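You operate a simulated robot arm through the tools that you are given. There is no shell and no other tool. Be economical: measure what you need, move in short steps, check, and stop when the job is done.

You run a simulated robot arm. Do the job below in one go: nothing can be reset, and whatever is moved stays where it is left.

JOB
Route the paprika to bin 1 and send it.
Fine: fan on first, then levers A3 and B5 down and D3 up; then press the send button; all the paprika lands in bin 1; other levers and knobs stay.

The check looks at the end state, three seconds after you hand in, the way a careful person would. Anything else that was tipped, shoved, dropped, spilled or broken makes it a failure.

ROBOT AND FRAMES
A 7-joint arm with a fingered hand, fixed in place. Base frame: the origin is at the foot of the arm, x ahead of it, y to its left, z up. Units: m, degrees, N and s.
With the tool pointing down near the work surface it reaches from about 0.16 to 0.72 m from the base axis. Its first joint turns from -166.0 to 166.0 degrees. Payload 4 kg.
The tool frame sits at the grasp point between the pads (the TCP): z along the fingers, y along the line on which they close. The tips reach 0.028 m beyond it. The gripper opens to 0.168 m. The gripper's body begins 0.079 m behind the TCP. The gripper is a hand of 4 fingers: y runs from the thumb to the fingers, the wrist lies at [0, 0, -0.249] in the tool frame, and closing takes about 1.5 s.
Orientation is told as [roll, pitch, yaw] about the base's x, y, z axes, in that order, counted from this pose: with the fingers straight down and closing along the base's y, the tool's x points along the base's -x, its y along +y and its z along -z.

CONTROLS
- The arm moves only by the tool nudge_tool. Its arguments are lists of equal length, an entry for each row: "offset": the shift along the base's x, y, z in m, a list of three; "rotation": the turn, a rotation vector about the base's x, y, z in degrees, a list of three. In form: {"offset": [[tx, ty, tz], ...], "rotation": [[rx, ry, rz], ...]}. A call has 1 to 12 rows; each row is the pose to reach, as a shift and turn from the pose commanded when the call began. "gripper" is the opening, from 0 (shut) to 1 (fully open), set as the call begins (left out, the last holds). Rows are played at 5 a second. More than 0.05 m and 8.6 degrees between two rows, or a gripper value outside its range, and nothing of the call is played. Where a pose cannot be reached the arm comes as near as it can. A force on the tool above 60 N (or 10 N above the force at the start of the call, whichever is more), or a blocked arm, ends the call early, and 0.2 s more pass. Each finger travels about 0.153 m/s and halts on what it meets, pressing with about 26 N; the grip force reading is that of the motor and also rises with nothing between the fingers. The clock runs only during rows and for 0.2 s after the last one: add rows that repeat a pose to give the fingers time. It gives the time, the measured TCP pose, the force on the tool (base axes), the opening and the grip force at its end, in the units of the frame above (readings bear some noise), with the torque about the TCP (base axes, N m) and any sound that the robot's microphone picked up, and new pictures: "pictures" is both (left out), scene, wrist or none.
- Cameras (640 x 400 px; columns grow to the right, rows downward): "scene" is fixed at [0.2244, -0.6616, 1.4463]; the picture's right is [0.71, -0.70, 0.00], its down [-0.39, -0.40, -0.83] and it looks along [0.58, 0.59, -0.56] (base axes); focal length 288 px, centre (320, 200). "wrist" rides on the gripper at [0.06, -0.06, -0.11] in the tool frame; the picture's right is [0.71, 0.71, 0.00], its down [-0.56, 0.56, -0.61] and it looks along [-0.43, 0.43, 0.79] (tool axes); focal length 265 px, centre (320, 200). There is no depth. A picture from a camera that has moved, and an enlarged one, comes with that camera's place and axes in the base frame and with its lens. The place of the scene camera against the robot may be out by one fixed shift of up to 0.018 m in any direction.
- raise_lower(by): slides the trunk up (or, below 0, down) by that many m; the arm rides with it, the base frame stays. It gives what a move gives, with no picture.
- curl_fingers(finger1, finger2, finger3, thumb_bend): sets how far each is bent, from 0 (flat) to 1 (curled in); at 0.3 the hand is open as for a grip, at 0.7 the pads meet at the TCP. One left out holds its place. A second passes; each finger stops where it meets its share of the squeeze, and holds until it gets a number again. A gripper value or a shape takes the hand back. It gives what a move gives, with no picture; readings hold the bend of each and the force on the fingers (four entries, about 0 where the hand has none), thumb and palm.
- hand_shape(shape): the hand has 4 fingers and takes this shape, open, in about a second: jaw (thumb against the fingers, like two jaws); tri (thumb and two fingers); tip (a fingertip pinch); poke (one finger out to press); point (the index stretched); flat (the hand flat); cup (the hand cupped); fist (a fist). The gripper value then closes the fingers along that shape, each until it touches; the sizes above hold for jaw. It gives what a move gives, with no picture.
- enlarge(camera, box): a new picture of the part [left, top, right, bottom] of that camera's present view, enlarged. The clock stands still meanwhile.
- sign_off(): hands the job in; it is judged then, once.

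Work in short steps. Places have to be worked out from the pictures, the camera data and where the tool is seen: move nearer, look again, correct. Check each grasp and each placing, and mend what went wrong. You have 120 turns and 200 pictures in all, those below and enlarged ones among them. Open the gripper and draw the arm clear of the work before you hand the job in, unless the task says otherwise; then end with one line.

The tools are called after ">>>" as a command line: name --argument value ..., lists and objects as JSON in quotes. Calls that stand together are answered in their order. nudge_tool: Moves the arm, as the interface text tells. Its arguments: {"type":"object","properties":{"offset":{"type":"array","items":{"type":"array","items":{"type":"number"}}},"rotation":{"type":"array","items":{"type":"array","items":{"type":"number"}}},"gripper":{"type":"number"},"pictures":{"type":"string","enum":["both","scene","wrist","none"]}},"required":["offset","rotation"]} The other tools are called the same way: raise_lower (by) slides the trunk up or down; hand_shape (shape) gives the hand a shape; curl_fingers (finger1, finger2, finger3, thumb_bend) moves the fingers one by one; enlarge (camera, box) takes an enlarged picture of a part of a camera's view; sign_off () hands the job in.

At the start:

```text
time_s: 0.0
eef_pos: [0.305, 0.2456, 1.237]
ee_rot: [0.0, 0.0, 0.0]
wrist_force: [0.5, 0.0, 0.4]
wrist_torque: [0.01, 0.02, 0.03]
grip_width: 0.168
grasp_force: 0.0
shape: jaw
bend: [0.3, 0.3, 0.3, 0.3]
finger forces: [0.0, 0.0, 0.0, 0.0, 0.0, 0.0]
trunk travel left (down, up): [-0.552, 0.038]
```

scene: 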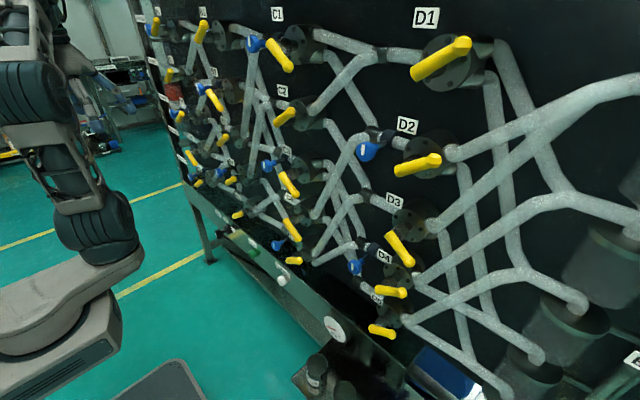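
wrist: 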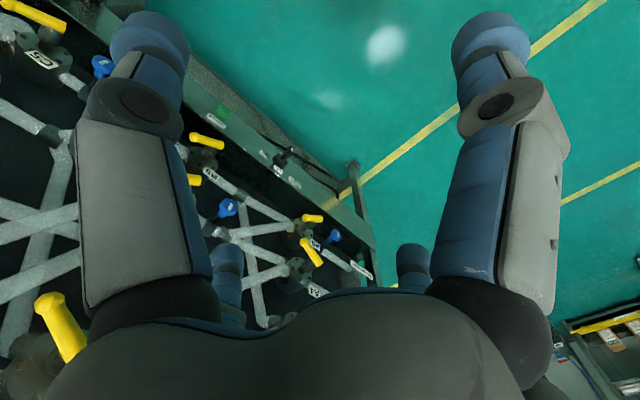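

The scene shows a wall board with yellow levers in columns A–D and blue knobs, with a console ledge below. I'll enlarge parts of it to read the labels.

>>> enlarge --camera "scene" --box '[140, 0, 300, 100]'

>>> enlarge --camera "scene" --box '[150, 90, 310, 190]'

>>> enlarge --camera "scene" --box '[180, 160, 340, 260]'

>>> enlarge --camera "scene" --box '[200, 200, 440, 350]'

>>> enlarge --camera "scene" --box '[320, 150, 640, 400]'

```text
4.00 times, centred on (220, 50) of scene
camera zoom: at [0.2244, -0.6616, 1.4463], right [0.71, -0.7, 0.0], down [-0.39, -0.4, -0.83], along [0.58, 0.59, -0.56], focal length 1152 px, centre (720, 800)
```

zoom: 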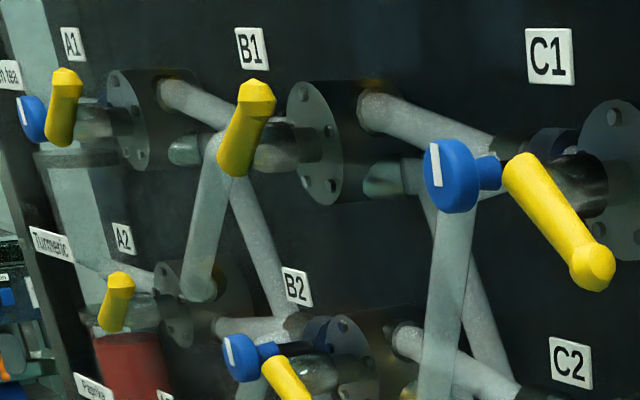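

```text
4.00 times, centred on (230, 140) of scene
camera zoom: at [0.2244, -0.6616, 1.4463], right [0.71, -0.7, 0.0], down [-0.39, -0.4, -0.83], along [0.58, 0.59, -0.56], focal length 1152 px, centre (680, 440)
```

zoom: 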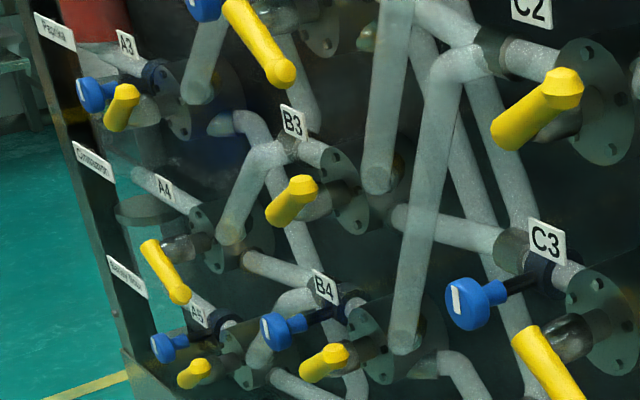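

```text
4.00 times, centred on (260, 210) of scene
camera zoom: at [0.2244, -0.6616, 1.4463], right [0.71, -0.7, 0.0], down [-0.39, -0.4, -0.83], along [0.58, 0.59, -0.56], focal length 1152 px, centre (560, 160)
```

zoom: 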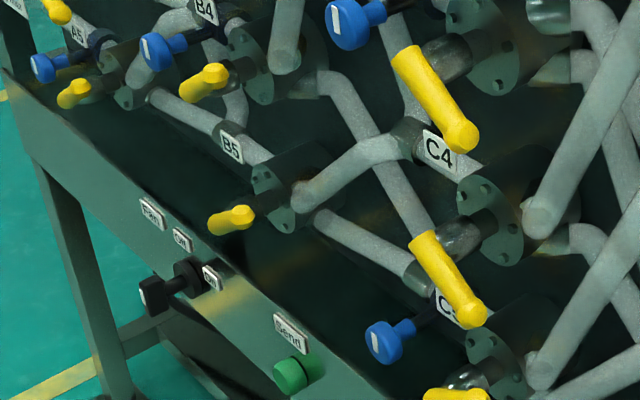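

```text
2.67 times, centred on (320, 275) of scene
camera zoom: at [0.2244, -0.6616, 1.4463], right [0.71, -0.7, 0.0], down [-0.39, -0.4, -0.83], along [0.58, 0.59, -0.56], focal length 768 px, centre (320, 0)
```

zoom: 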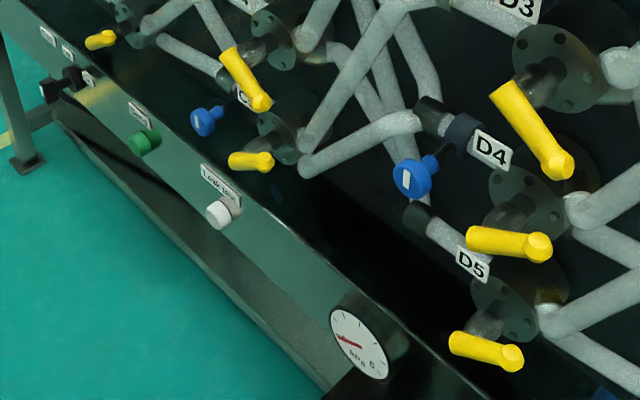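

```text
1.60 times, centred on (480, 275) of scene
camera zoom: at [0.2244, -0.6616, 1.4463], right [0.71, -0.7, 0.0], down [-0.39, -0.4, -0.83], along [0.58, 0.59, -0.56], focal length 461 px, centre (64, 80)
```

zoom: 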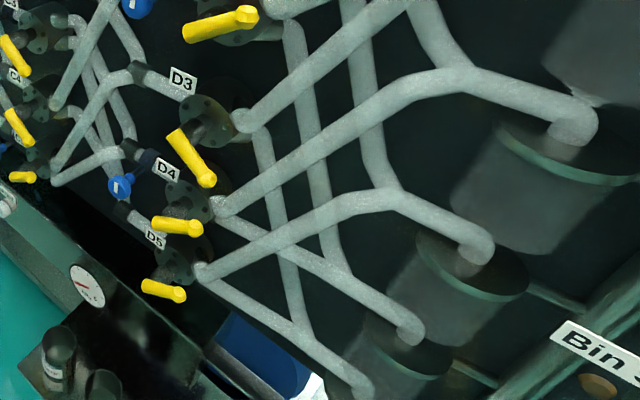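

I read the labels and the board geometry well enough to start; now I'll enlarge the wrist view so I can triangulate the board's distance.

>>> enlarge --camera "wrist" --box '[180, 120, 380, 345]'

>>> enlarge --camera "scene" --box '[205, 200, 305, 262]'

```text
1.78 times, centred on (280, 232) of wrist
camera zoom: at [0.2441, 0.1854, 1.3457], right [-0.71, 0.71, 0.0], down [0.56, 0.56, 0.61], along [0.43, 0.43, -0.79], focal length 472 px, centre (391, 142)
```

zoom: 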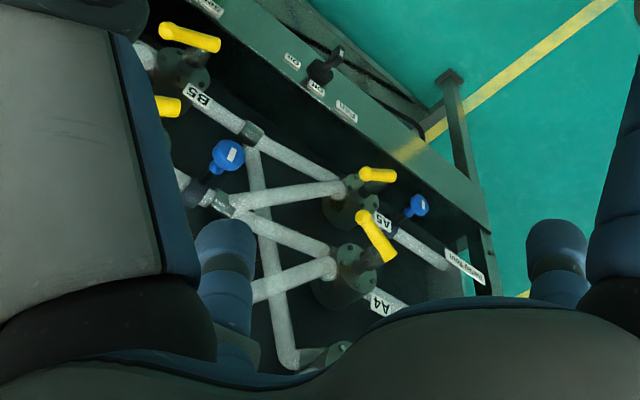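

```text
6.40 times, centred on (255, 231) of scene
camera zoom: at [0.2244, -0.6616, 1.4463], right [0.71, -0.7, 0.0], down [-0.39, -0.4, -0.83], along [0.58, 0.59, -0.56], focal length 1843 px, centre (736, 2)
```

zoom: 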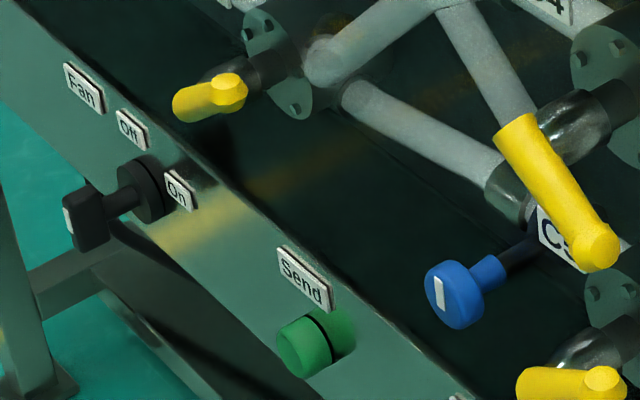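

Triangulating puts the board near x≈0.66, the lever handles at x≈0.61, and the B5 tip near (0.62, 0.16, 0.80). I'll turn the hand to face the board while staying well back from it.

>>> nudge_tool --offset '[[0.01, 0, 0], [0.02, 0, 0], [0.03, 0, 0], [0.04, 0, 0], [0.05, 0, 0], [0.06, 0, 0], [0.07, 0, 0], [0.08, 0, 0], [0.09, 0, 0], [0.1, 0, 0], [0.1, 0, 0]]' --rotation '[[0, -8.2, 0], [0, -16.4, 0], [0, -24.6, 0], [0, -32.8, 0], [0, -41, 0], [0, -49.2, 0], [0, -57.4, 0], [0, -65.6, 0], [0, -73.8, 0], [0, -82, 0], [0, -90, 0]]'

>>> hand_shape --shape "poke"

```text
time_s: 2.6
eef_pos: [0.3917, 0.2797, 1.223]
ee_rot: [24.6, -56.9, 13.2]
wrist_force: [0.8, -3.0, 1.5]
wrist_torque: [0.07, 0.11, 0.18]
grip_width: 0.1678
grasp_force: 0.0
shape: jaw
bend: [0.3, 0.3, 0.3, 0.3]
finger forces: [0.0, 0.0, 0.1, 0.0, 0.0, 0.1]
out of reach, approached as far as the arm can: row 5, 6, 7, 8, 9, 10, 11
trunk travel left (down, up): [-0.552, 0.038]
stopped in row 11: the arm was blocked; the commanded pose is now the measured one
camera wrist: at [0.3218, 0.1602, 1.2124], right [-0.76, 0.48, -0.43], down [-0.41, 0.16, 0.9], along [0.5, 0.86, 0.07], focal length 265 px, centre (320, 200)
```

scene: 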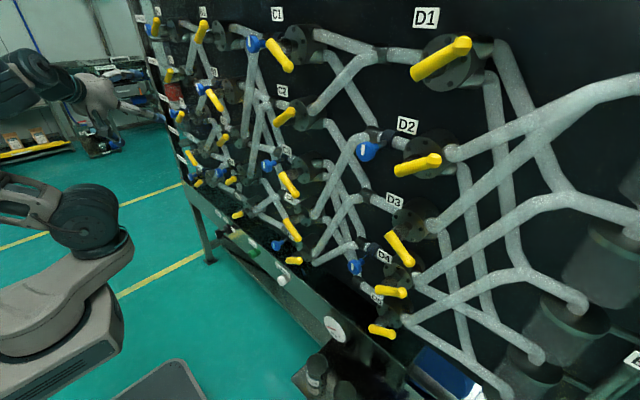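
wrist: 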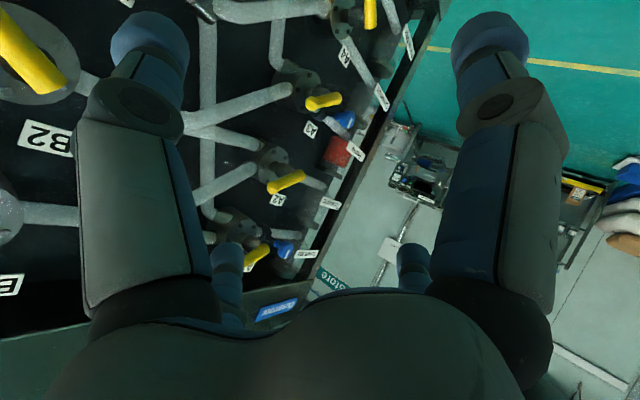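

```text
time_s: 3.5
eef_pos: [0.39, 0.2875, 1.2214]
ee_rot: [24.2, -56.7, 13.7]
wrist_force: [-0.6, 0.7, 0.0]
wrist_torque: [0.02, 0.02, 0.0]
grip_width: 0.0
grasp_force: 0.0
shape: poke
bend: [1.0, 1.0, 1.0, 0.7]
finger forces: [0.1, 0.0, 0.0, 0.1, 0.0, 0.0]
trunk travel left (down, up): [-0.552, 0.038]
```

The turn stopped at about -57°, probably because the wrist was too close to the base column. I'll lower the trunk, then move forward into the free gap between columns A and B and try again.

>>> raise_lower --by -0.22

>>> nudge_tool --offset '[[0.03, 0.02, 0], [0.06, 0.04, 0], [0.08, 0.06, 0], [0.08, 0.06, 0]]' --rotation '[[0, 0, 0], [0, 0, 0], [0, 0, 0], [0, 0, 0]]'

```text
time_s: 5.8
eef_pos: [0.3916, 0.2874, 1.0008]
ee_rot: [24.5, -56.6, 13.3]
wrist_force: [0.0, -0.3, 0.4]
wrist_torque: [0.0, -0.02, 0.02]
grip_width: 0.0
grasp_force: 0.1
shape: poke
bend: [1.0, 1.0, 1.0, 0.7]
finger forces: [0.0, 0.0, 0.0, 0.0, 0.0, 0.1]
trunk travel left (down, up): [-0.332, 0.258]
```

```text
time_s: 6.8
eef_pos: [0.4693, 0.3498, 1.001]
ee_rot: [24.0, -56.9, 13.8]
wrist_force: [0.6, -0.3, 0.0]
wrist_torque: [0.01, 0.01, -0.01]
grip_width: 0.0
grasp_force: 0.0
shape: poke
bend: [1.0, 1.0, 1.0, 0.7]
finger forces: [0.0, 0.1, 0.0, 0.0, 0.1, 0.0]
trunk travel left (down, up): [-0.332, 0.258]
camera wrist: at [0.3996, 0.2299, 0.9912], right [-0.76, 0.48, -0.44], down [-0.41, 0.17, 0.9], along [0.5, 0.86, 0.07], focal length 265 px, centre (320, 200)
```

scene: 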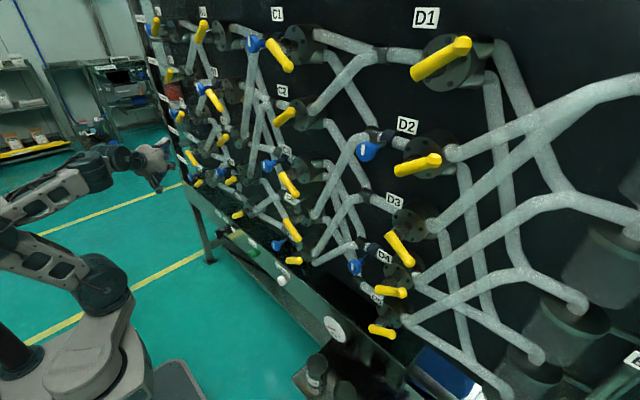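
wrist: 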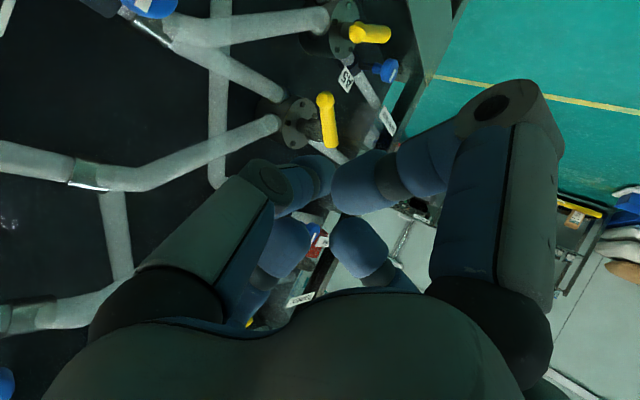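

Turning the hand from here to face +x squarely needs a rotation vector of about (-3,-33,-37)°. I'm trying that now with the TCP slightly farther forward.

>>> nudge_tool --offset '[[0.005, 0, 0], [0.01, 0, 0], [0.015, 0, 0], [0.02, 0, 0], [0.025, 0, 0], [0.03, 0, 0], [0.03, 0, 0]]' --rotation '[[-0.5, -5.5, -6.1], [-1, -11, -12.2], [-1.5, -16.5, -18.3], [-2, -22, -24.4], [-2.5, -27.5, -30.5], [-3.2, -33.2, -36.9], [-3.2, -33.2, -36.9]]'

```text
time_s: 8.4
eef_pos: [0.499, 0.3491, 1.0022]
ee_rot: [-4.3, -89.6, 4.2]
wrist_force: [0.3, -0.4, -0.9]
wrist_torque: [0.01, 0.02, -0.01]
grip_width: 0.0
grasp_force: 0.0
shape: poke
bend: [1.0, 1.0, 1.0, 0.7]
finger forces: [0.0, 0.1, 0.0, 0.1, 0.0, 0.1]
trunk travel left (down, up): [-0.332, 0.258]
camera wrist: at [0.3886, 0.2896, 0.9409], right [0.0, 0.71, -0.71], down [-0.61, 0.56, 0.56], along [0.79, 0.43, 0.43], focal length 265 px, centre (320, 200)
```

scene: 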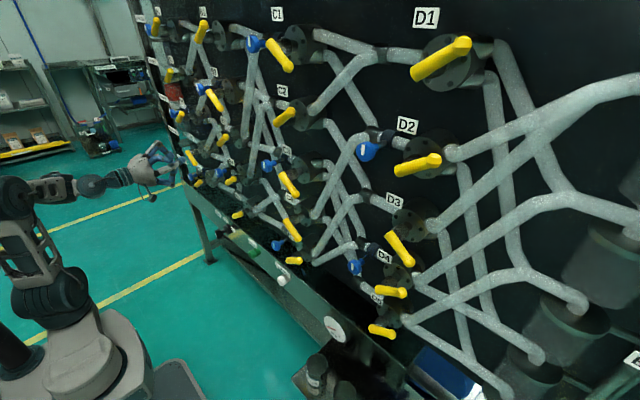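
wrist: 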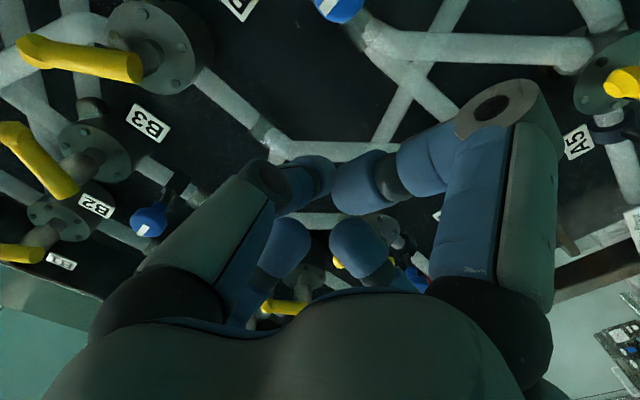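

The tool now faces the board. I'll look at the hand up close to see which finger sticks out.

>>> enlarge --camera "scene" --box '[90, 120, 210, 220]'

>>> hand_shape --shape "point"

>>> enlarge --camera "scene" --box '[90, 120, 210, 220]'

>>> enlarge --camera "wrist" --box '[0, 0, 640, 400]'

```text
4.00 times, centred on (150, 170) of scene
camera zoom: at [0.2244, -0.6616, 1.4463], right [0.71, -0.7, 0.0], down [-0.39, -0.4, -0.83], along [0.58, 0.59, -0.56], focal length 1152 px, centre (1000, 320)
```

zoom: 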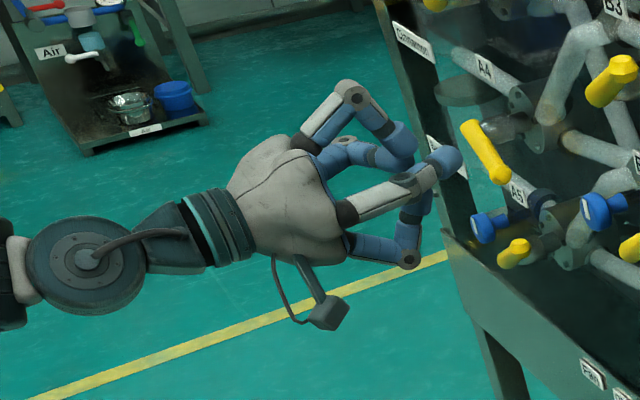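

```text
time_s: 9.3
eef_pos: [0.4978, 0.3486, 1.0017]
ee_rot: [-5.0, -89.6, 4.9]
wrist_force: [0.0, 0.4, -0.7]
wrist_torque: [-0.02, 0.0, -0.01]
grip_width: 0.0001
grasp_force: 0.1
shape: point
bend: [0.7, 0.92, 0.91, 0.7]
finger forces: [0.0, 0.1, 0.0, 0.0, 0.1, 0.1]
trunk travel left (down, up): [-0.332, 0.258]
```

```text
4.00 times, centred on (150, 170) of scene
camera zoom: at [0.2244, -0.6616, 1.4463], right [0.71, -0.7, 0.0], down [-0.39, -0.4, -0.83], along [0.58, 0.59, -0.56], focal length 1152 px, centre (1000, 320)
```

zoom: 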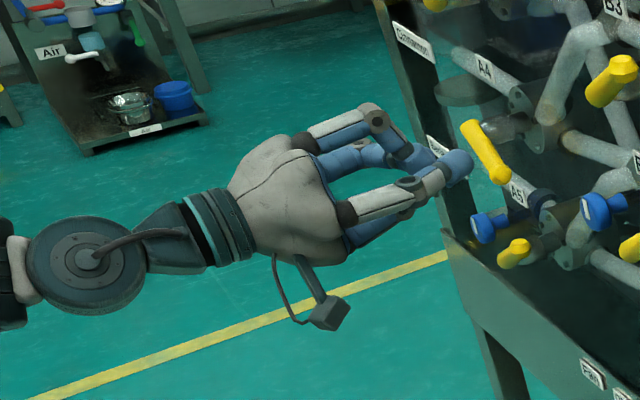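

```text
1.00 times, centred on (320, 200) of wrist (not enlarged: the box is as wide or as high as the picture)
camera zoom: at [0.3887, 0.2887, 0.9411], right [0.0, 0.71, -0.71], down [-0.61, 0.56, 0.56], along [0.79, 0.43, 0.43], focal length 265 px, centre (320, 200)
```

zoom: 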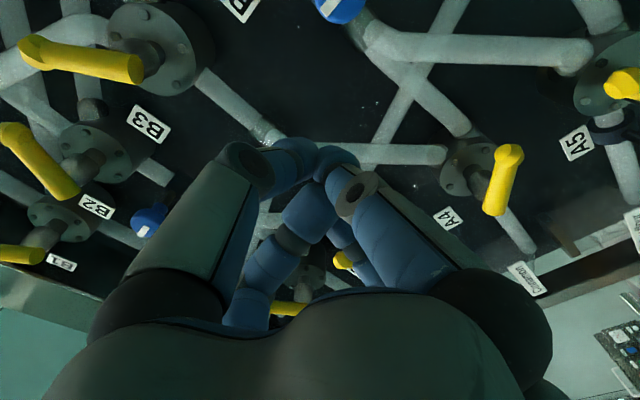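

The poke shape leaves the thumb straight out along the TCP line, which suits pushing. I'll go back to it, pull back, and lower to look at the fan switch up close.

>>> hand_shape --shape "poke"

>>> nudge_tool --offset '[[-0.03, -0.02, 0], [-0.06, -0.05, 0], [-0.08, -0.07, 0], [-0.08, -0.07, 0]]' --rotation '[[0, 0, 0], [0, 0, 0], [0, 0, 0], [0, 0, 0]]' --pictures "none"

>>> raise_lower --by -0.31

>>> nudge_tool --offset '[[0, 0, -0.03], [0, 0, -0.06], [0, 0, -0.09]]' --rotation '[[0, 0, 0], [0, 0, 0], [0, 0, 0]]'

```text
time_s: 10.2
eef_pos: [0.4985, 0.3477, 1.0016]
ee_rot: [-5.0, -89.6, 4.9]
wrist_force: [-0.7, 1.1, -1.0]
wrist_torque: [0.04, 0.0, -0.02]
grip_width: 0.0
grasp_force: 0.1
shape: poke
bend: [1.0, 1.0, 1.0, 0.7]
finger forces: [0.0, 0.0, 0.0, 0.1, 0.0, 0.1]
trunk travel left (down, up): [-0.332, 0.258]
```

```text
time_s: 11.2
eef_pos: [0.4175, 0.2775, 1.0042]
ee_rot: [-9.1, -89.6, 8.9]
wrist_force: [-0.2, -0.2, -0.6]
wrist_torque: [0.01, 0.01, 0.01]
grip_width: 0.0
grasp_force: 0.0
shape: poke
bend: [1.0, 1.0, 1.0, 0.7]
finger forces: [0.0, 0.0, 0.0, 0.0, 0.0, 0.1]
trunk travel left (down, up): [-0.332, 0.258]
```

```text
time_s: 14.3
eef_pos: [0.4184, 0.2784, 0.6927]
ee_rot: [-5.2, -89.6, 5.0]
wrist_force: [-0.2, -0.7, -0.2]
wrist_torque: [0.03, 0.05, -0.01]
grip_width: 0.0001
grasp_force: 0.1
shape: poke
bend: [1.0, 1.0, 1.0, 0.7]
finger forces: [0.0, 0.0, 0.1, 0.0, 0.0, 0.1]
trunk travel left (down, up): [-0.022, 0.568]
```

```text
time_s: 15.0
eef_pos: [0.4089, 0.3127, 0.6835]
ee_rot: [122.2, -78.8, -115.9]
wrist_force: [-0.3, 0.9, 0.1]
wrist_torque: [-0.01, 0.0, -0.04]
grip_width: 0.0001
grasp_force: 0.0
shape: poke
bend: [1.0, 1.0, 1.0, 0.7]
finger forces: [0.0, 0.1, 0.0, 0.0, 0.1, 0.0]
trunk travel left (down, up): [-0.022, 0.568]
stopped in row 3: the arm was blocked; the commanded pose is now the measured one
camera wrist: at [0.3129, 0.2533, 0.6016], right [-0.02, 0.82, -0.58], down [-0.72, 0.39, 0.58], along [0.69, 0.43, 0.58], focal length 265 px, centre (320, 200)
```

scene: 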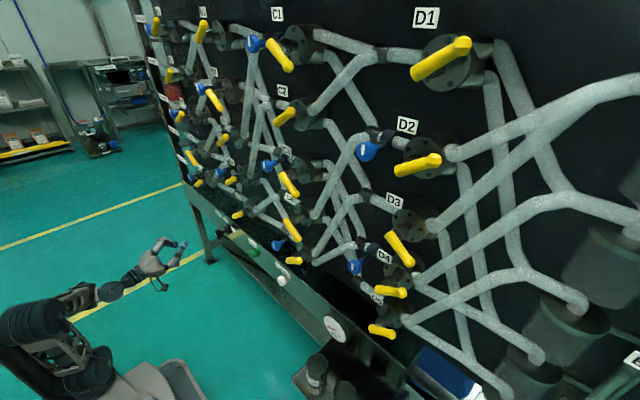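
wrist: 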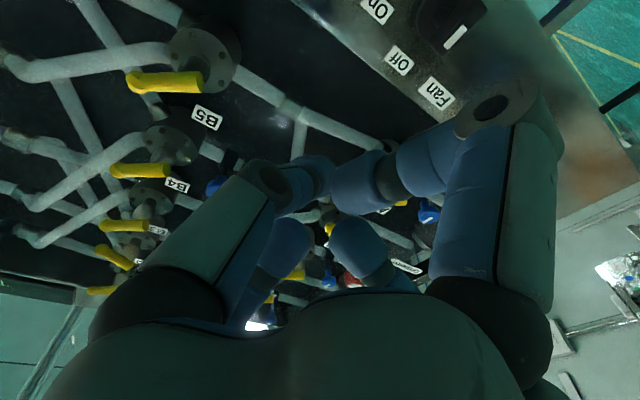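

The arm met a joint limit going lower at this distance, but the fan switch is visible now. I'll zoom in on it.

>>> enlarge --camera "wrist" --box '[340, 0, 540, 125]'

```text
3.20 times, centred on (440, 62) of wrist
camera zoom: at [0.3129, 0.2533, 0.6016], right [-0.02, 0.82, -0.58], down [-0.72, 0.39, 0.58], along [0.69, 0.43, 0.58], focal length 849 px, centre (-64, 640)
```

zoom: 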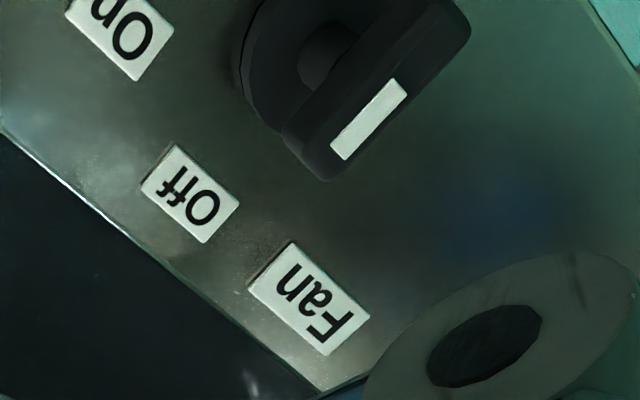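

The fan bar stands vertical, pointing at Off: centre about (0.60, 0.405, 0.58). On is to the upper right, so it needs a turn of about 58° clockwise. I'll pitch the hand about 35° down to gain low reach and get a level camera view.

>>> nudge_tool --offset '[[0, 0, 0.01], [0, 0, 0.02], [0, 0, 0.02], [0, 0, 0.02], [0, 0, 0.02], [0, 0, 0.02], [0, 0, 0.02]]' --rotation '[[-1.9, 6.7, -0.5], [-3.8, 13.5, -1.1], [-5.7, 20.2, -1.6], [-7.7, 27, -2.1], [-9.6, 33.7, -2.7], [-11.5, 40.5, -3.2], [-11.5, 40.5, -3.2]]'

```text
time_s: 16.6
eef_pos: [0.4088, 0.3141, 0.7028]
ee_rot: [0.0, -54.6, 0.3]
wrist_force: [0.6, 0.6, 1.0]
wrist_torque: [0.01, 0.02, -0.03]
grip_width: 0.0
grasp_force: 0.1
shape: poke
bend: [1.0, 1.0, 1.0, 0.7]
finger forces: [0.0, 0.1, 0.1, 0.0, 0.0, 0.1]
trunk travel left (down, up): [-0.022, 0.568]
camera wrist: at [0.2833, 0.2533, 0.7157], right [-0.41, 0.71, -0.58], down [-0.18, 0.56, 0.81], along [0.89, 0.44, -0.1], focal length 265 px, centre (320, 200)
```

scene: 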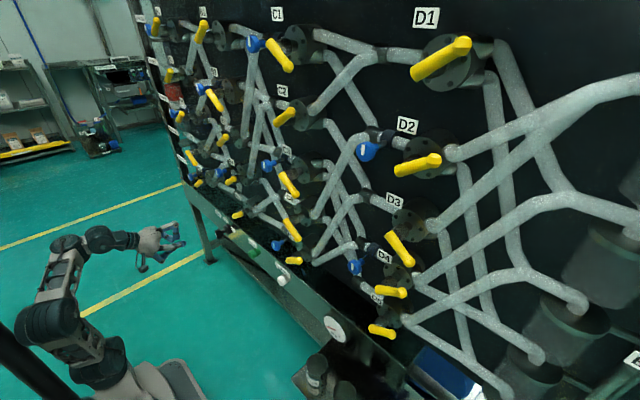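
wrist: 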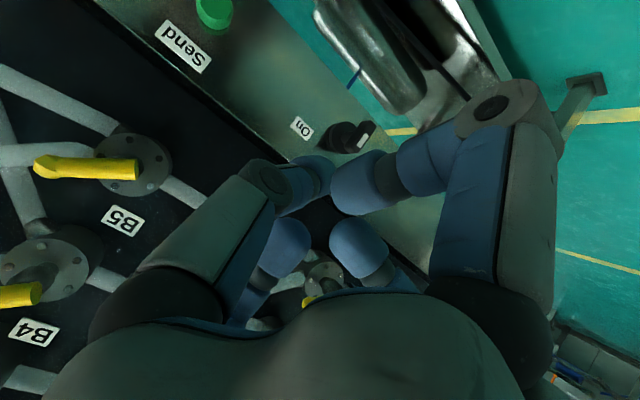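

This view is level and clear. The bar's mark is at about (0.596, 0.404, 0.58). I'll bring the thumb tip to the +y side of the bar's upper end and stop short to check.

>>> nudge_tool --offset '[[0.02, 0.04, -0.02], [0.05, 0.08, -0.04], [0.08, 0.115, -0.06], [0.11, 0.136, -0.08], [0.13, 0.136, -0.092], [0.13, 0.136, -0.092]]' --rotation '[[0, 0, 0], [0, 0, 0], [0, 0, 0], [0, 0, 0], [0, 0, 0], [0, 0, 0]]'

>>> enlarge --camera "scene" --box '[170, 180, 290, 280]'

```text
refused: row 2 steps farther than a row can; nothing moved
```

```text
4.00 times, centred on (230, 230) of scene
camera zoom: at [0.2244, -0.6616, 1.4463], right [0.71, -0.7, 0.0], down [-0.39, -0.4, -0.83], along [0.58, 0.59, -0.56], focal length 1152 px, centre (680, 80)
```

zoom: 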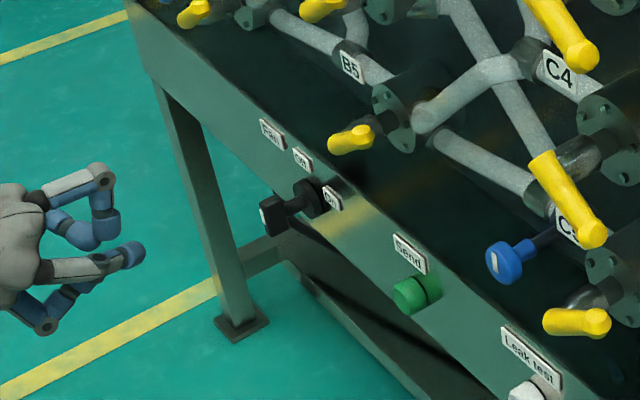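

That row was over the 0.05 m limit, so nothing moved. I'll resend it with smaller rows.

>>> nudge_tool --offset '[[0.02, 0.03, -0.015], [0.04, 0.06, -0.03], [0.06, 0.09, -0.045], [0.08, 0.12, -0.06], [0.1, 0.136, -0.075], [0.125, 0.136, -0.09], [0.13, 0.136, -0.092]]' --rotation '[[0, 0, 0], [0, 0, 0], [0, 0, 0], [0, 0, 0], [0, 0, 0], [0, 0, 0], [0, 0, 0]]'

>>> enlarge --camera "scene" --box '[170, 180, 290, 280]'

```text
time_s: 18.2
eef_pos: [0.5391, 0.4489, 0.6084]
ee_rot: [0.0, -54.7, 0.1]
wrist_force: [-0.1, -0.1, 0.0]
wrist_torque: [-0.01, 0.0, 0.01]
grip_width: 0.0
grasp_force: 0.0
shape: poke
bend: [1.0, 1.0, 1.0, 0.7]
finger forces: [0.1, 0.1, 0.0, 0.1, 0.0, 0.1]
trunk travel left (down, up): [-0.022, 0.568]
camera wrist: at [0.4139, 0.3894, 0.622], right [-0.41, 0.71, -0.58], down [-0.18, 0.56, 0.81], along [0.89, 0.44, -0.1], focal length 265 px, centre (320, 200)
```

scene: 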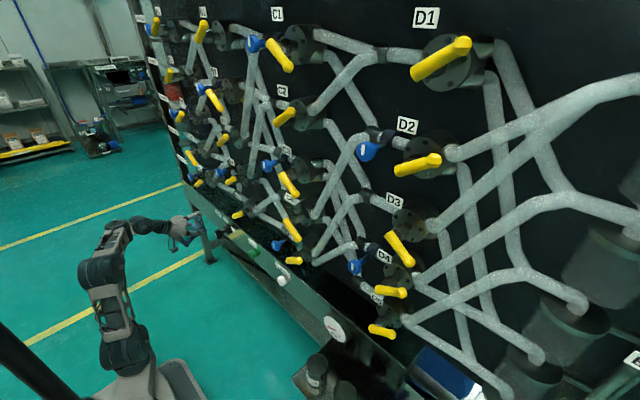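
wrist: 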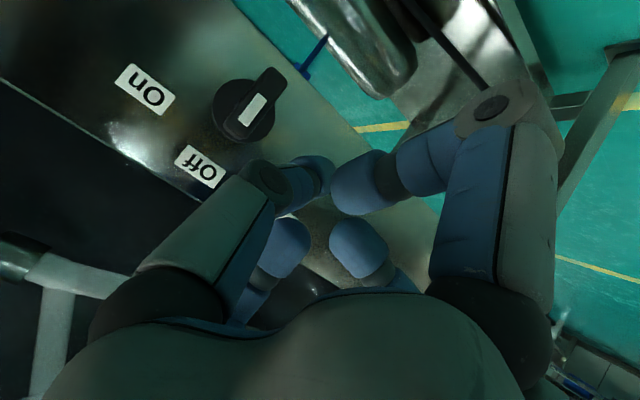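

```text
4.00 times, centred on (230, 230) of scene
camera zoom: at [0.2244, -0.6616, 1.4463], right [0.71, -0.7, 0.0], down [-0.39, -0.4, -0.83], along [0.58, 0.59, -0.56], focal length 1152 px, centre (680, 80)
```

zoom: 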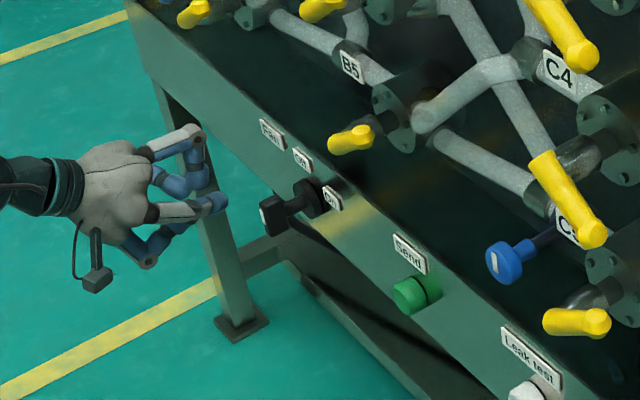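

The bar's centre is at (0.596, 0.400, 0.580). I'll move the thumb in beside its top end, then push along the arc towards −y.

>>> nudge_tool --offset '[[0.02, -0.004, 0.003], [0.04, -0.006, 0.006], [0.05, -0.008, 0.006], [0.05, -0.008, 0.006]]' --rotation '[[0, 0, 0], [0, 0, 0], [0, 0, 0], [0, 0, 0]]'

>>> enlarge --camera "scene" --box '[190, 190, 290, 270]'

```text
time_s: 19.2
eef_pos: [0.5877, 0.4415, 0.6167]
ee_rot: [-0.1, -54.7, 0.1]
wrist_force: [0.4, 0.1, -0.1]
wrist_torque: [-0.02, 0.02, 0.04]
grip_width: 0.0
grasp_force: 0.0
shape: poke
bend: [1.0, 1.0, 1.0, 0.7]
finger forces: [0.0, 0.0, 0.0, 0.0, 0.1, 0.0]
trunk travel left (down, up): [-0.022, 0.568]
camera wrist: at [0.4636, 0.3817, 0.6295], right [-0.41, 0.71, -0.58], down [-0.18, 0.56, 0.81], along [0.89, 0.44, -0.1], focal length 265 px, centre (320, 200)
```

scene: 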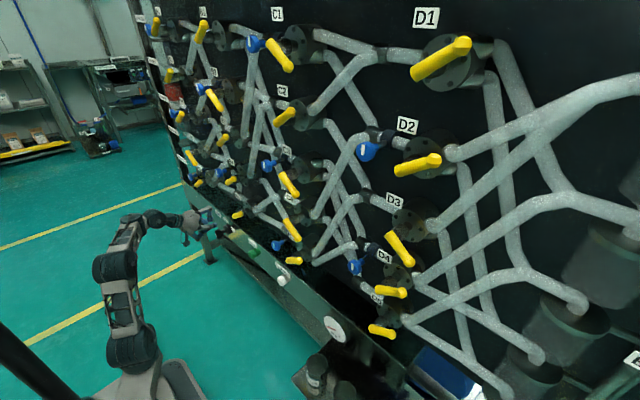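
wrist: 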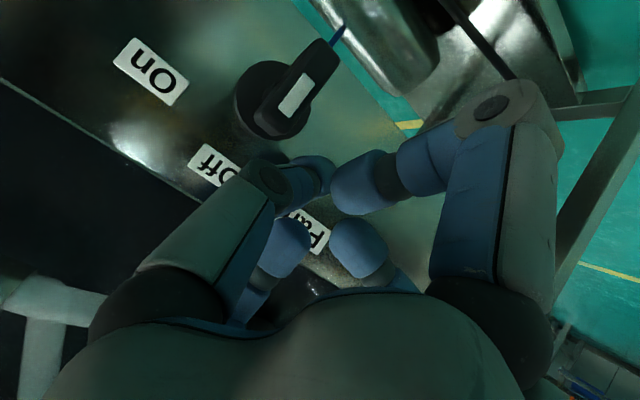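

```text
5.00 times, centred on (240, 230) of scene
camera zoom: at [0.2244, -0.6616, 1.4463], right [0.71, -0.7, 0.0], down [-0.39, -0.4, -0.83], along [0.58, 0.59, -0.56], focal length 1440 px, centre (720, 50)
```

zoom: 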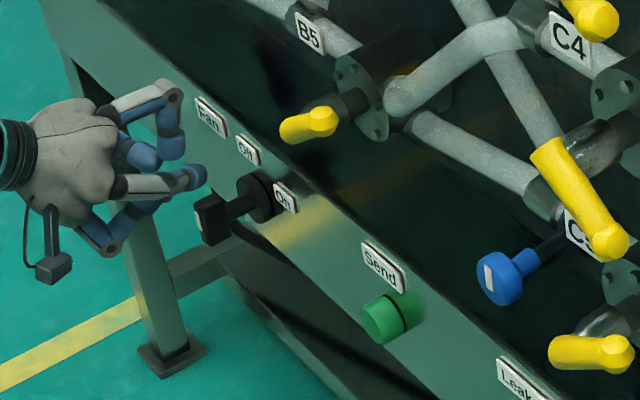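

Refined from two views: bar front at x≈0.577, spanning z 0.56–0.607. The thumb is alongside its upper end, so I'll push now.

>>> nudge_tool --offset '[[0, -0.012, 0], [0, -0.022, 0.001], [0, -0.029, 0.004], [0, -0.036, 0.007], [0, -0.043, 0.008], [0, -0.05, 0.008], [0, -0.055, 0.007], [0, -0.055, 0.007]]' --rotation '[[0, 0, 0], [0, 0, 0], [0, 0, 0], [0, 0, 0], [0, 0, 0], [0, 0, 0], [0, 0, 0], [0, 0, 0]]'

>>> enlarge --camera "scene" --box '[190, 190, 290, 270]'

```text
time_s: 21.0
eef_pos: [0.5879, 0.3868, 0.6229]
ee_rot: [0.0, -54.7, 0.1]
wrist_force: [-0.1, -0.1, -0.4]
wrist_torque: [0.01, -0.01, -0.02]
grip_width: 0.0002
grasp_force: 0.1
shape: poke
bend: [1.0, 1.0, 1.0, 0.7]
finger forces: [0.1, 0.0, 0.0, 0.0, 0.1, 0.0]
trunk travel left (down, up): [-0.022, 0.568]
camera wrist: at [0.4639, 0.3261, 0.6358], right [-0.41, 0.71, -0.58], down [-0.18, 0.56, 0.81], along [0.89, 0.44, -0.1], focal length 265 px, centre (320, 200)
```

scene: 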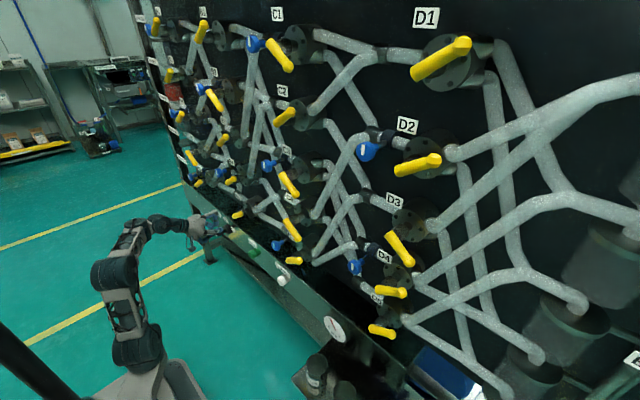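
wrist: 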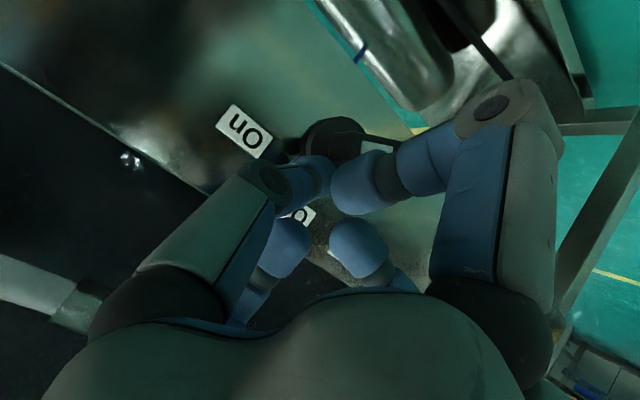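

```text
5.00 times, centred on (240, 230) of scene
camera zoom: at [0.2244, -0.6616, 1.4463], right [0.71, -0.7, 0.0], down [-0.39, -0.4, -0.83], along [0.58, 0.59, -0.56], focal length 1440 px, centre (720, 50)
```

zoom: 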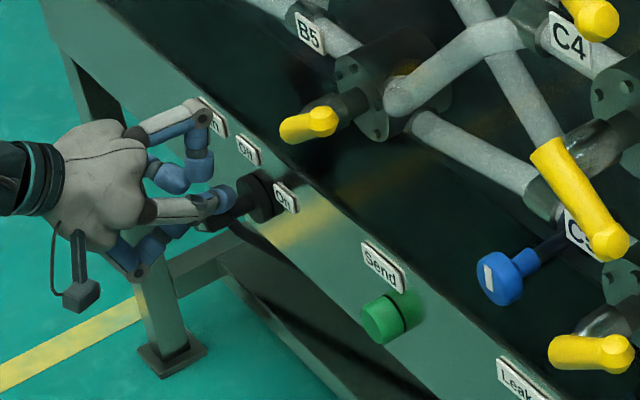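

Almost no force was felt. I'll zoom in to see whether the bar turned.

>>> enlarge --camera "wrist" --box '[200, 80, 440, 230]'

>>> enlarge --camera "scene" --box '[220, 215, 268, 251]'

```text
2.67 times, centred on (320, 155) of wrist
camera zoom: at [0.4639, 0.3261, 0.6358], right [-0.41, 0.71, -0.58], down [-0.18, 0.56, 0.81], along [0.89, 0.44, -0.1], focal length 708 px, centre (320, 320)
```

zoom: 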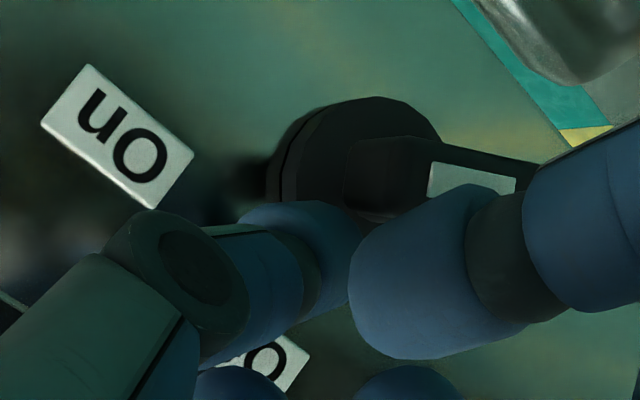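

```text
11.11 times, centred on (244, 233) of scene
camera zoom: at [0.2244, -0.6616, 1.4463], right [0.71, -0.7, 0.0], down [-0.39, -0.4, -0.83], along [0.58, 0.59, -0.56], focal length 3200 px, centre (1164, -167)
```

zoom: 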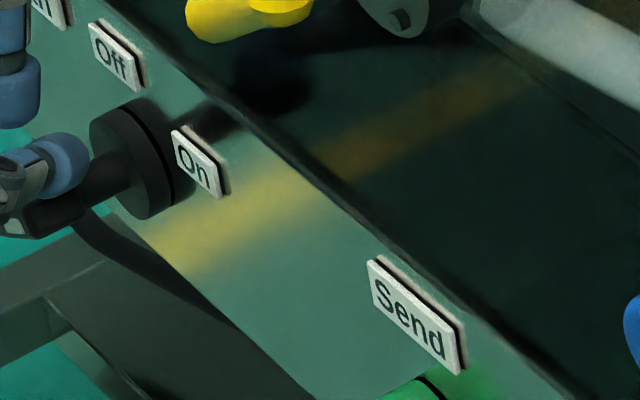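

The bar has turned towards On. I'll back off and verify its final angle.

>>> nudge_tool --offset '[[0, 0.005, 0.008], [-0.03, 0.01, 0.01], [-0.06, 0.01, 0.01], [-0.1, 0.01, 0.01]]' --rotation '[[0, 0, 0], [0, 0, 0], [0, 0, 0], [0, 0, 0]]' --pictures "none"

>>> enlarge --camera "wrist" --box '[160, 20, 400, 180]'

>>> enlarge --camera "scene" --box '[210, 205, 274, 245]'

```text
time_s: 22.0
eef_pos: [0.4891, 0.3975, 0.6347]
ee_rot: [0.0, -54.7, -0.1]
wrist_force: [-0.3, -0.9, 0.4]
wrist_torque: [-0.01, -0.03, -0.01]
grip_width: 0.0001
grasp_force: 0.0
shape: poke
bend: [1.0, 1.0, 1.0, 0.7]
finger forces: [0.0, 0.0, 0.0, 0.0, 0.0, 0.0]
trunk travel left (down, up): [-0.022, 0.568]
```

```text
2.50 times, centred on (280, 100) of wrist
camera zoom: at [0.3651, 0.3369, 0.6476], right [-0.41, 0.71, -0.58], down [-0.18, 0.56, 0.81], along [0.89, 0.44, -0.1], focal length 664 px, centre (420, 450)
```

zoom: 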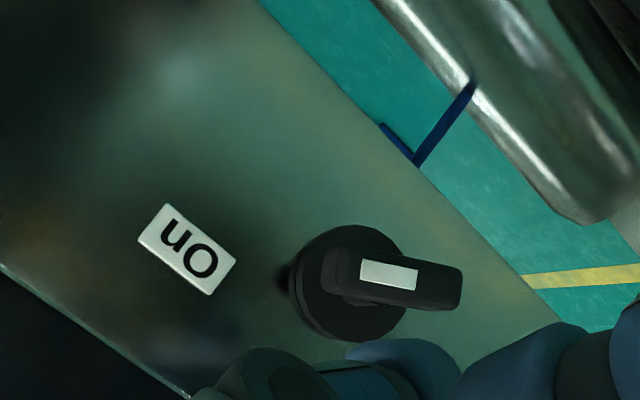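

```text
10.00 times, centred on (242, 225) of scene
camera zoom: at [0.2244, -0.6616, 1.4463], right [0.71, -0.7, 0.0], down [-0.39, -0.4, -0.83], along [0.58, 0.59, -0.56], focal length 2880 px, centre (1100, -50)
```

zoom: 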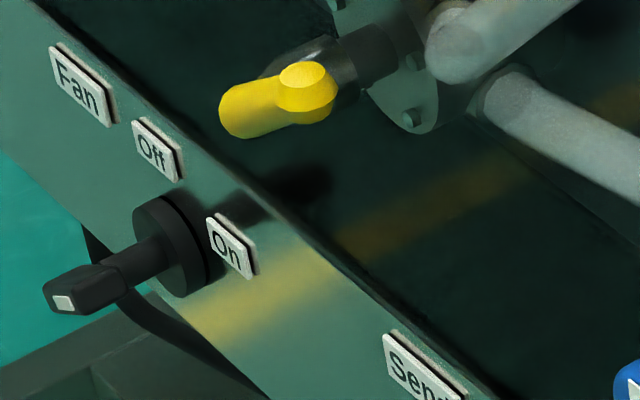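

The bar now lies 58.6° clockwise from vertical, pointing at On, so the fan is set. Next is B5, so I'll rise and move across in front of it, staying back, to get a fresh fix on the lever.

>>> nudge_tool --offset '[[-0.02, -0.02, 0.04], [-0.03, -0.04, 0.08], [-0.03, -0.06, 0.12], [-0.03, -0.09, 0.155], [-0.03, -0.13, 0.18], [-0.03, -0.17, 0.2], [-0.02, -0.21, 0.21], [-0.02, -0.22, 0.22], [-0.02, -0.22, 0.22]]' --rotation '[[0, 0, 0], [0, 0, 0], [0, 0, 0], [0, 0, 0], [0, 0, 0], [0, 0, 0], [0, 0, 0], [0, 0, 0], [0, 0, 0]]'

```text
time_s: 24.0
eef_pos: [0.4679, 0.1754, 0.8529]
ee_rot: [0.1, -54.6, 0.0]
wrist_force: [0.2, 0.3, 0.2]
wrist_torque: [0.0, 0.0, -0.02]
grip_width: 0.0
grasp_force: 0.2
shape: poke
bend: [1.0, 1.0, 1.0, 0.7]
finger forces: [0.1, 0.0, 0.0, 0.0, 0.0, 0.0]
trunk travel left (down, up): [-0.022, 0.568]
camera wrist: at [0.344, 0.1162, 0.8662], right [-0.41, 0.71, -0.58], down [-0.18, 0.56, 0.81], along [0.89, 0.44, -0.1], focal length 265 px, centre (320, 200)
```

scene: 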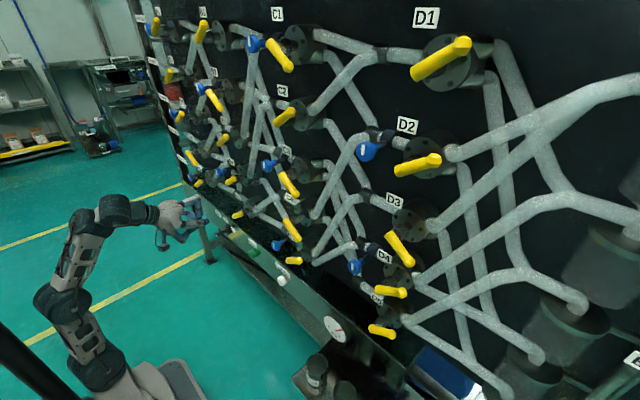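
wrist: 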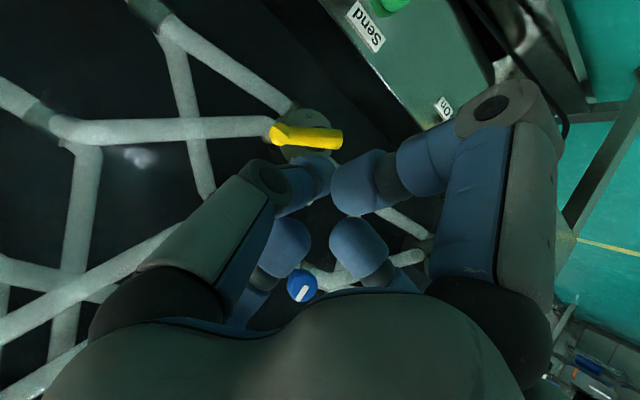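

Lever B5's hub is at (0.60, 0.219, 0.775) and its tip at (0.605, 0.163, 0.813). With the present tilt the upper curled knuckle could hit B4, so I'll level the tool before approaching.

>>> nudge_tool --offset '[[0, 0, 0], [0, 0, 0], [0, 0, 0], [0, 0.003, 0], [0, 0.005, 0], [0, 0.005, 0]]' --rotation '[[0, -7, 0], [0, -14, 0], [0, -21, 0], [0, -28, 0], [0, -35.3, 0], [0, -35.3, 0]]'

>>> enlarge --camera "scene" --box '[150, 170, 270, 250]'

```text
time_s: 25.4
eef_pos: [0.4678, 0.1819, 0.8535]
ee_rot: [-137.3, -89.9, 137.6]
wrist_force: [0.3, 1.0, -0.6]
wrist_torque: [0.04, 0.01, -0.01]
grip_width: 0.0
grasp_force: 0.0
shape: poke
bend: [1.0, 1.0, 1.0, 0.7]
finger forces: [0.0, 0.0, 0.0, 0.1, 0.1, 0.0]
trunk travel left (down, up): [-0.022, 0.568]
camera wrist: at [0.3585, 0.1214, 0.7922], right [0.0, 0.71, -0.71], down [-0.62, 0.56, 0.56], along [0.79, 0.44, 0.43], focal length 265 px, centre (320, 200)
```

scene: 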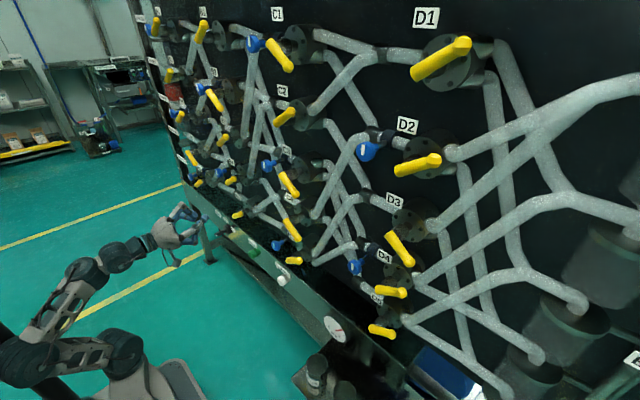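
wrist: 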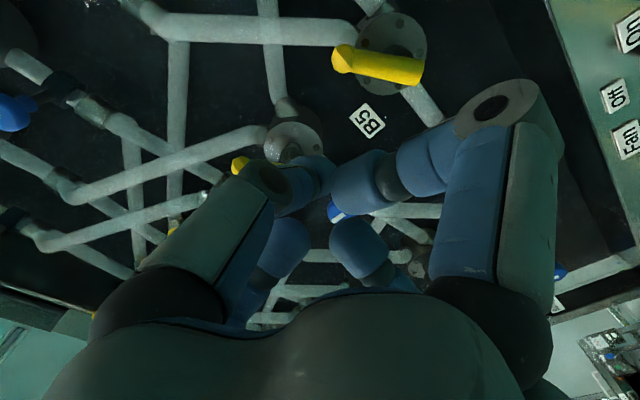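

```text
5.00 times, centred on (210, 210) of scene
camera zoom: at [0.2244, -0.6616, 1.4463], right [0.71, -0.7, 0.0], down [-0.39, -0.4, -0.83], along [0.58, 0.59, -0.56], focal length 1440 px, centre (870, 150)
```

zoom: 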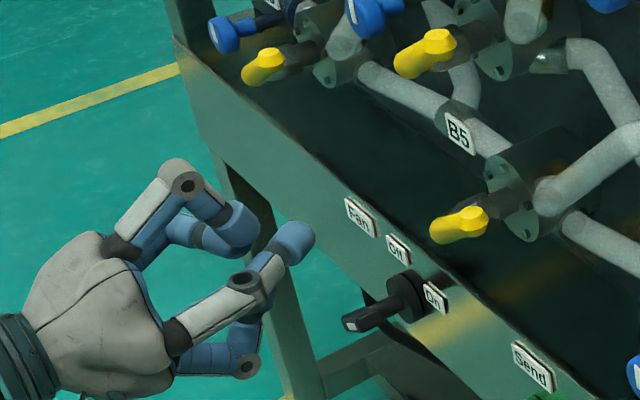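

B5's place is confirmed. I'll advance level to TCP x=0.587 so the thumb is just above the handle, with the knuckle staying in front of B4.

>>> nudge_tool --offset '[[0.03, 0, 0], [0.06, -0.003, 0], [0.09, -0.005, 0], [0.119, -0.005, 0], [0.119, -0.005, 0]]' --rotation '[[0, 0, 0], [0, 0, 0], [0, 0, 0], [0, 0, 0], [0, 0, 0]]'

>>> enlarge --camera "scene" --box '[180, 165, 276, 229]'

```text
time_s: 26.6
eef_pos: [0.5867, 0.1784, 0.8541]
ee_rot: [-99.3, -89.9, 99.3]
wrist_force: [-0.3, 0.1, 0.0]
wrist_torque: [0.0, -0.02, 0.04]
grip_width: 0.0
grasp_force: 0.0
shape: poke
bend: [1.0, 1.0, 1.0, 0.7]
finger forces: [0.0, 0.0, 0.1, 0.2, 0.1, 0.0]
trunk travel left (down, up): [-0.022, 0.568]
camera wrist: at [0.4771, 0.1174, 0.7918], right [0.0, 0.71, -0.71], down [-0.62, 0.56, 0.56], along [0.79, 0.44, 0.43], focal length 265 px, centre (320, 200)
```

scene: 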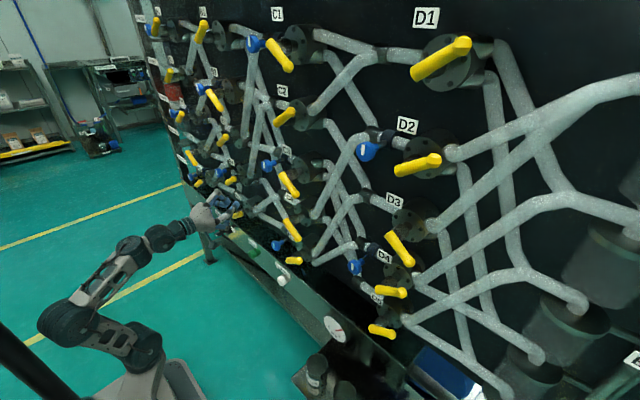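
wrist: 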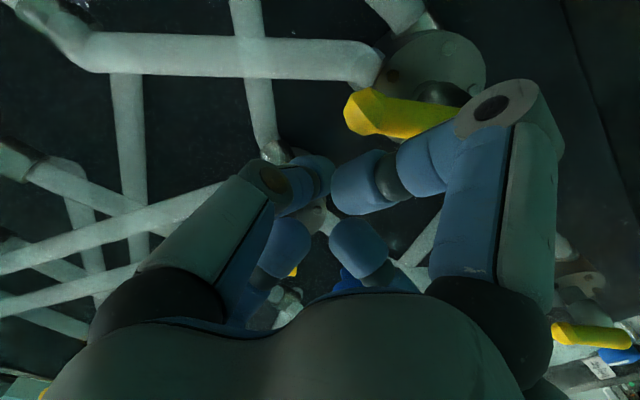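

```text
6.25 times, centred on (228, 197) of scene
camera zoom: at [0.2244, -0.6616, 1.4463], right [0.71, -0.7, 0.0], down [-0.39, -0.4, -0.83], along [0.58, 0.59, -0.56], focal length 1800 px, centre (895, 219)
```

zoom: 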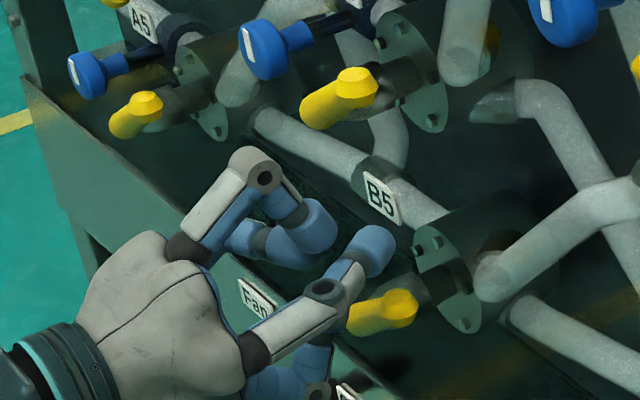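

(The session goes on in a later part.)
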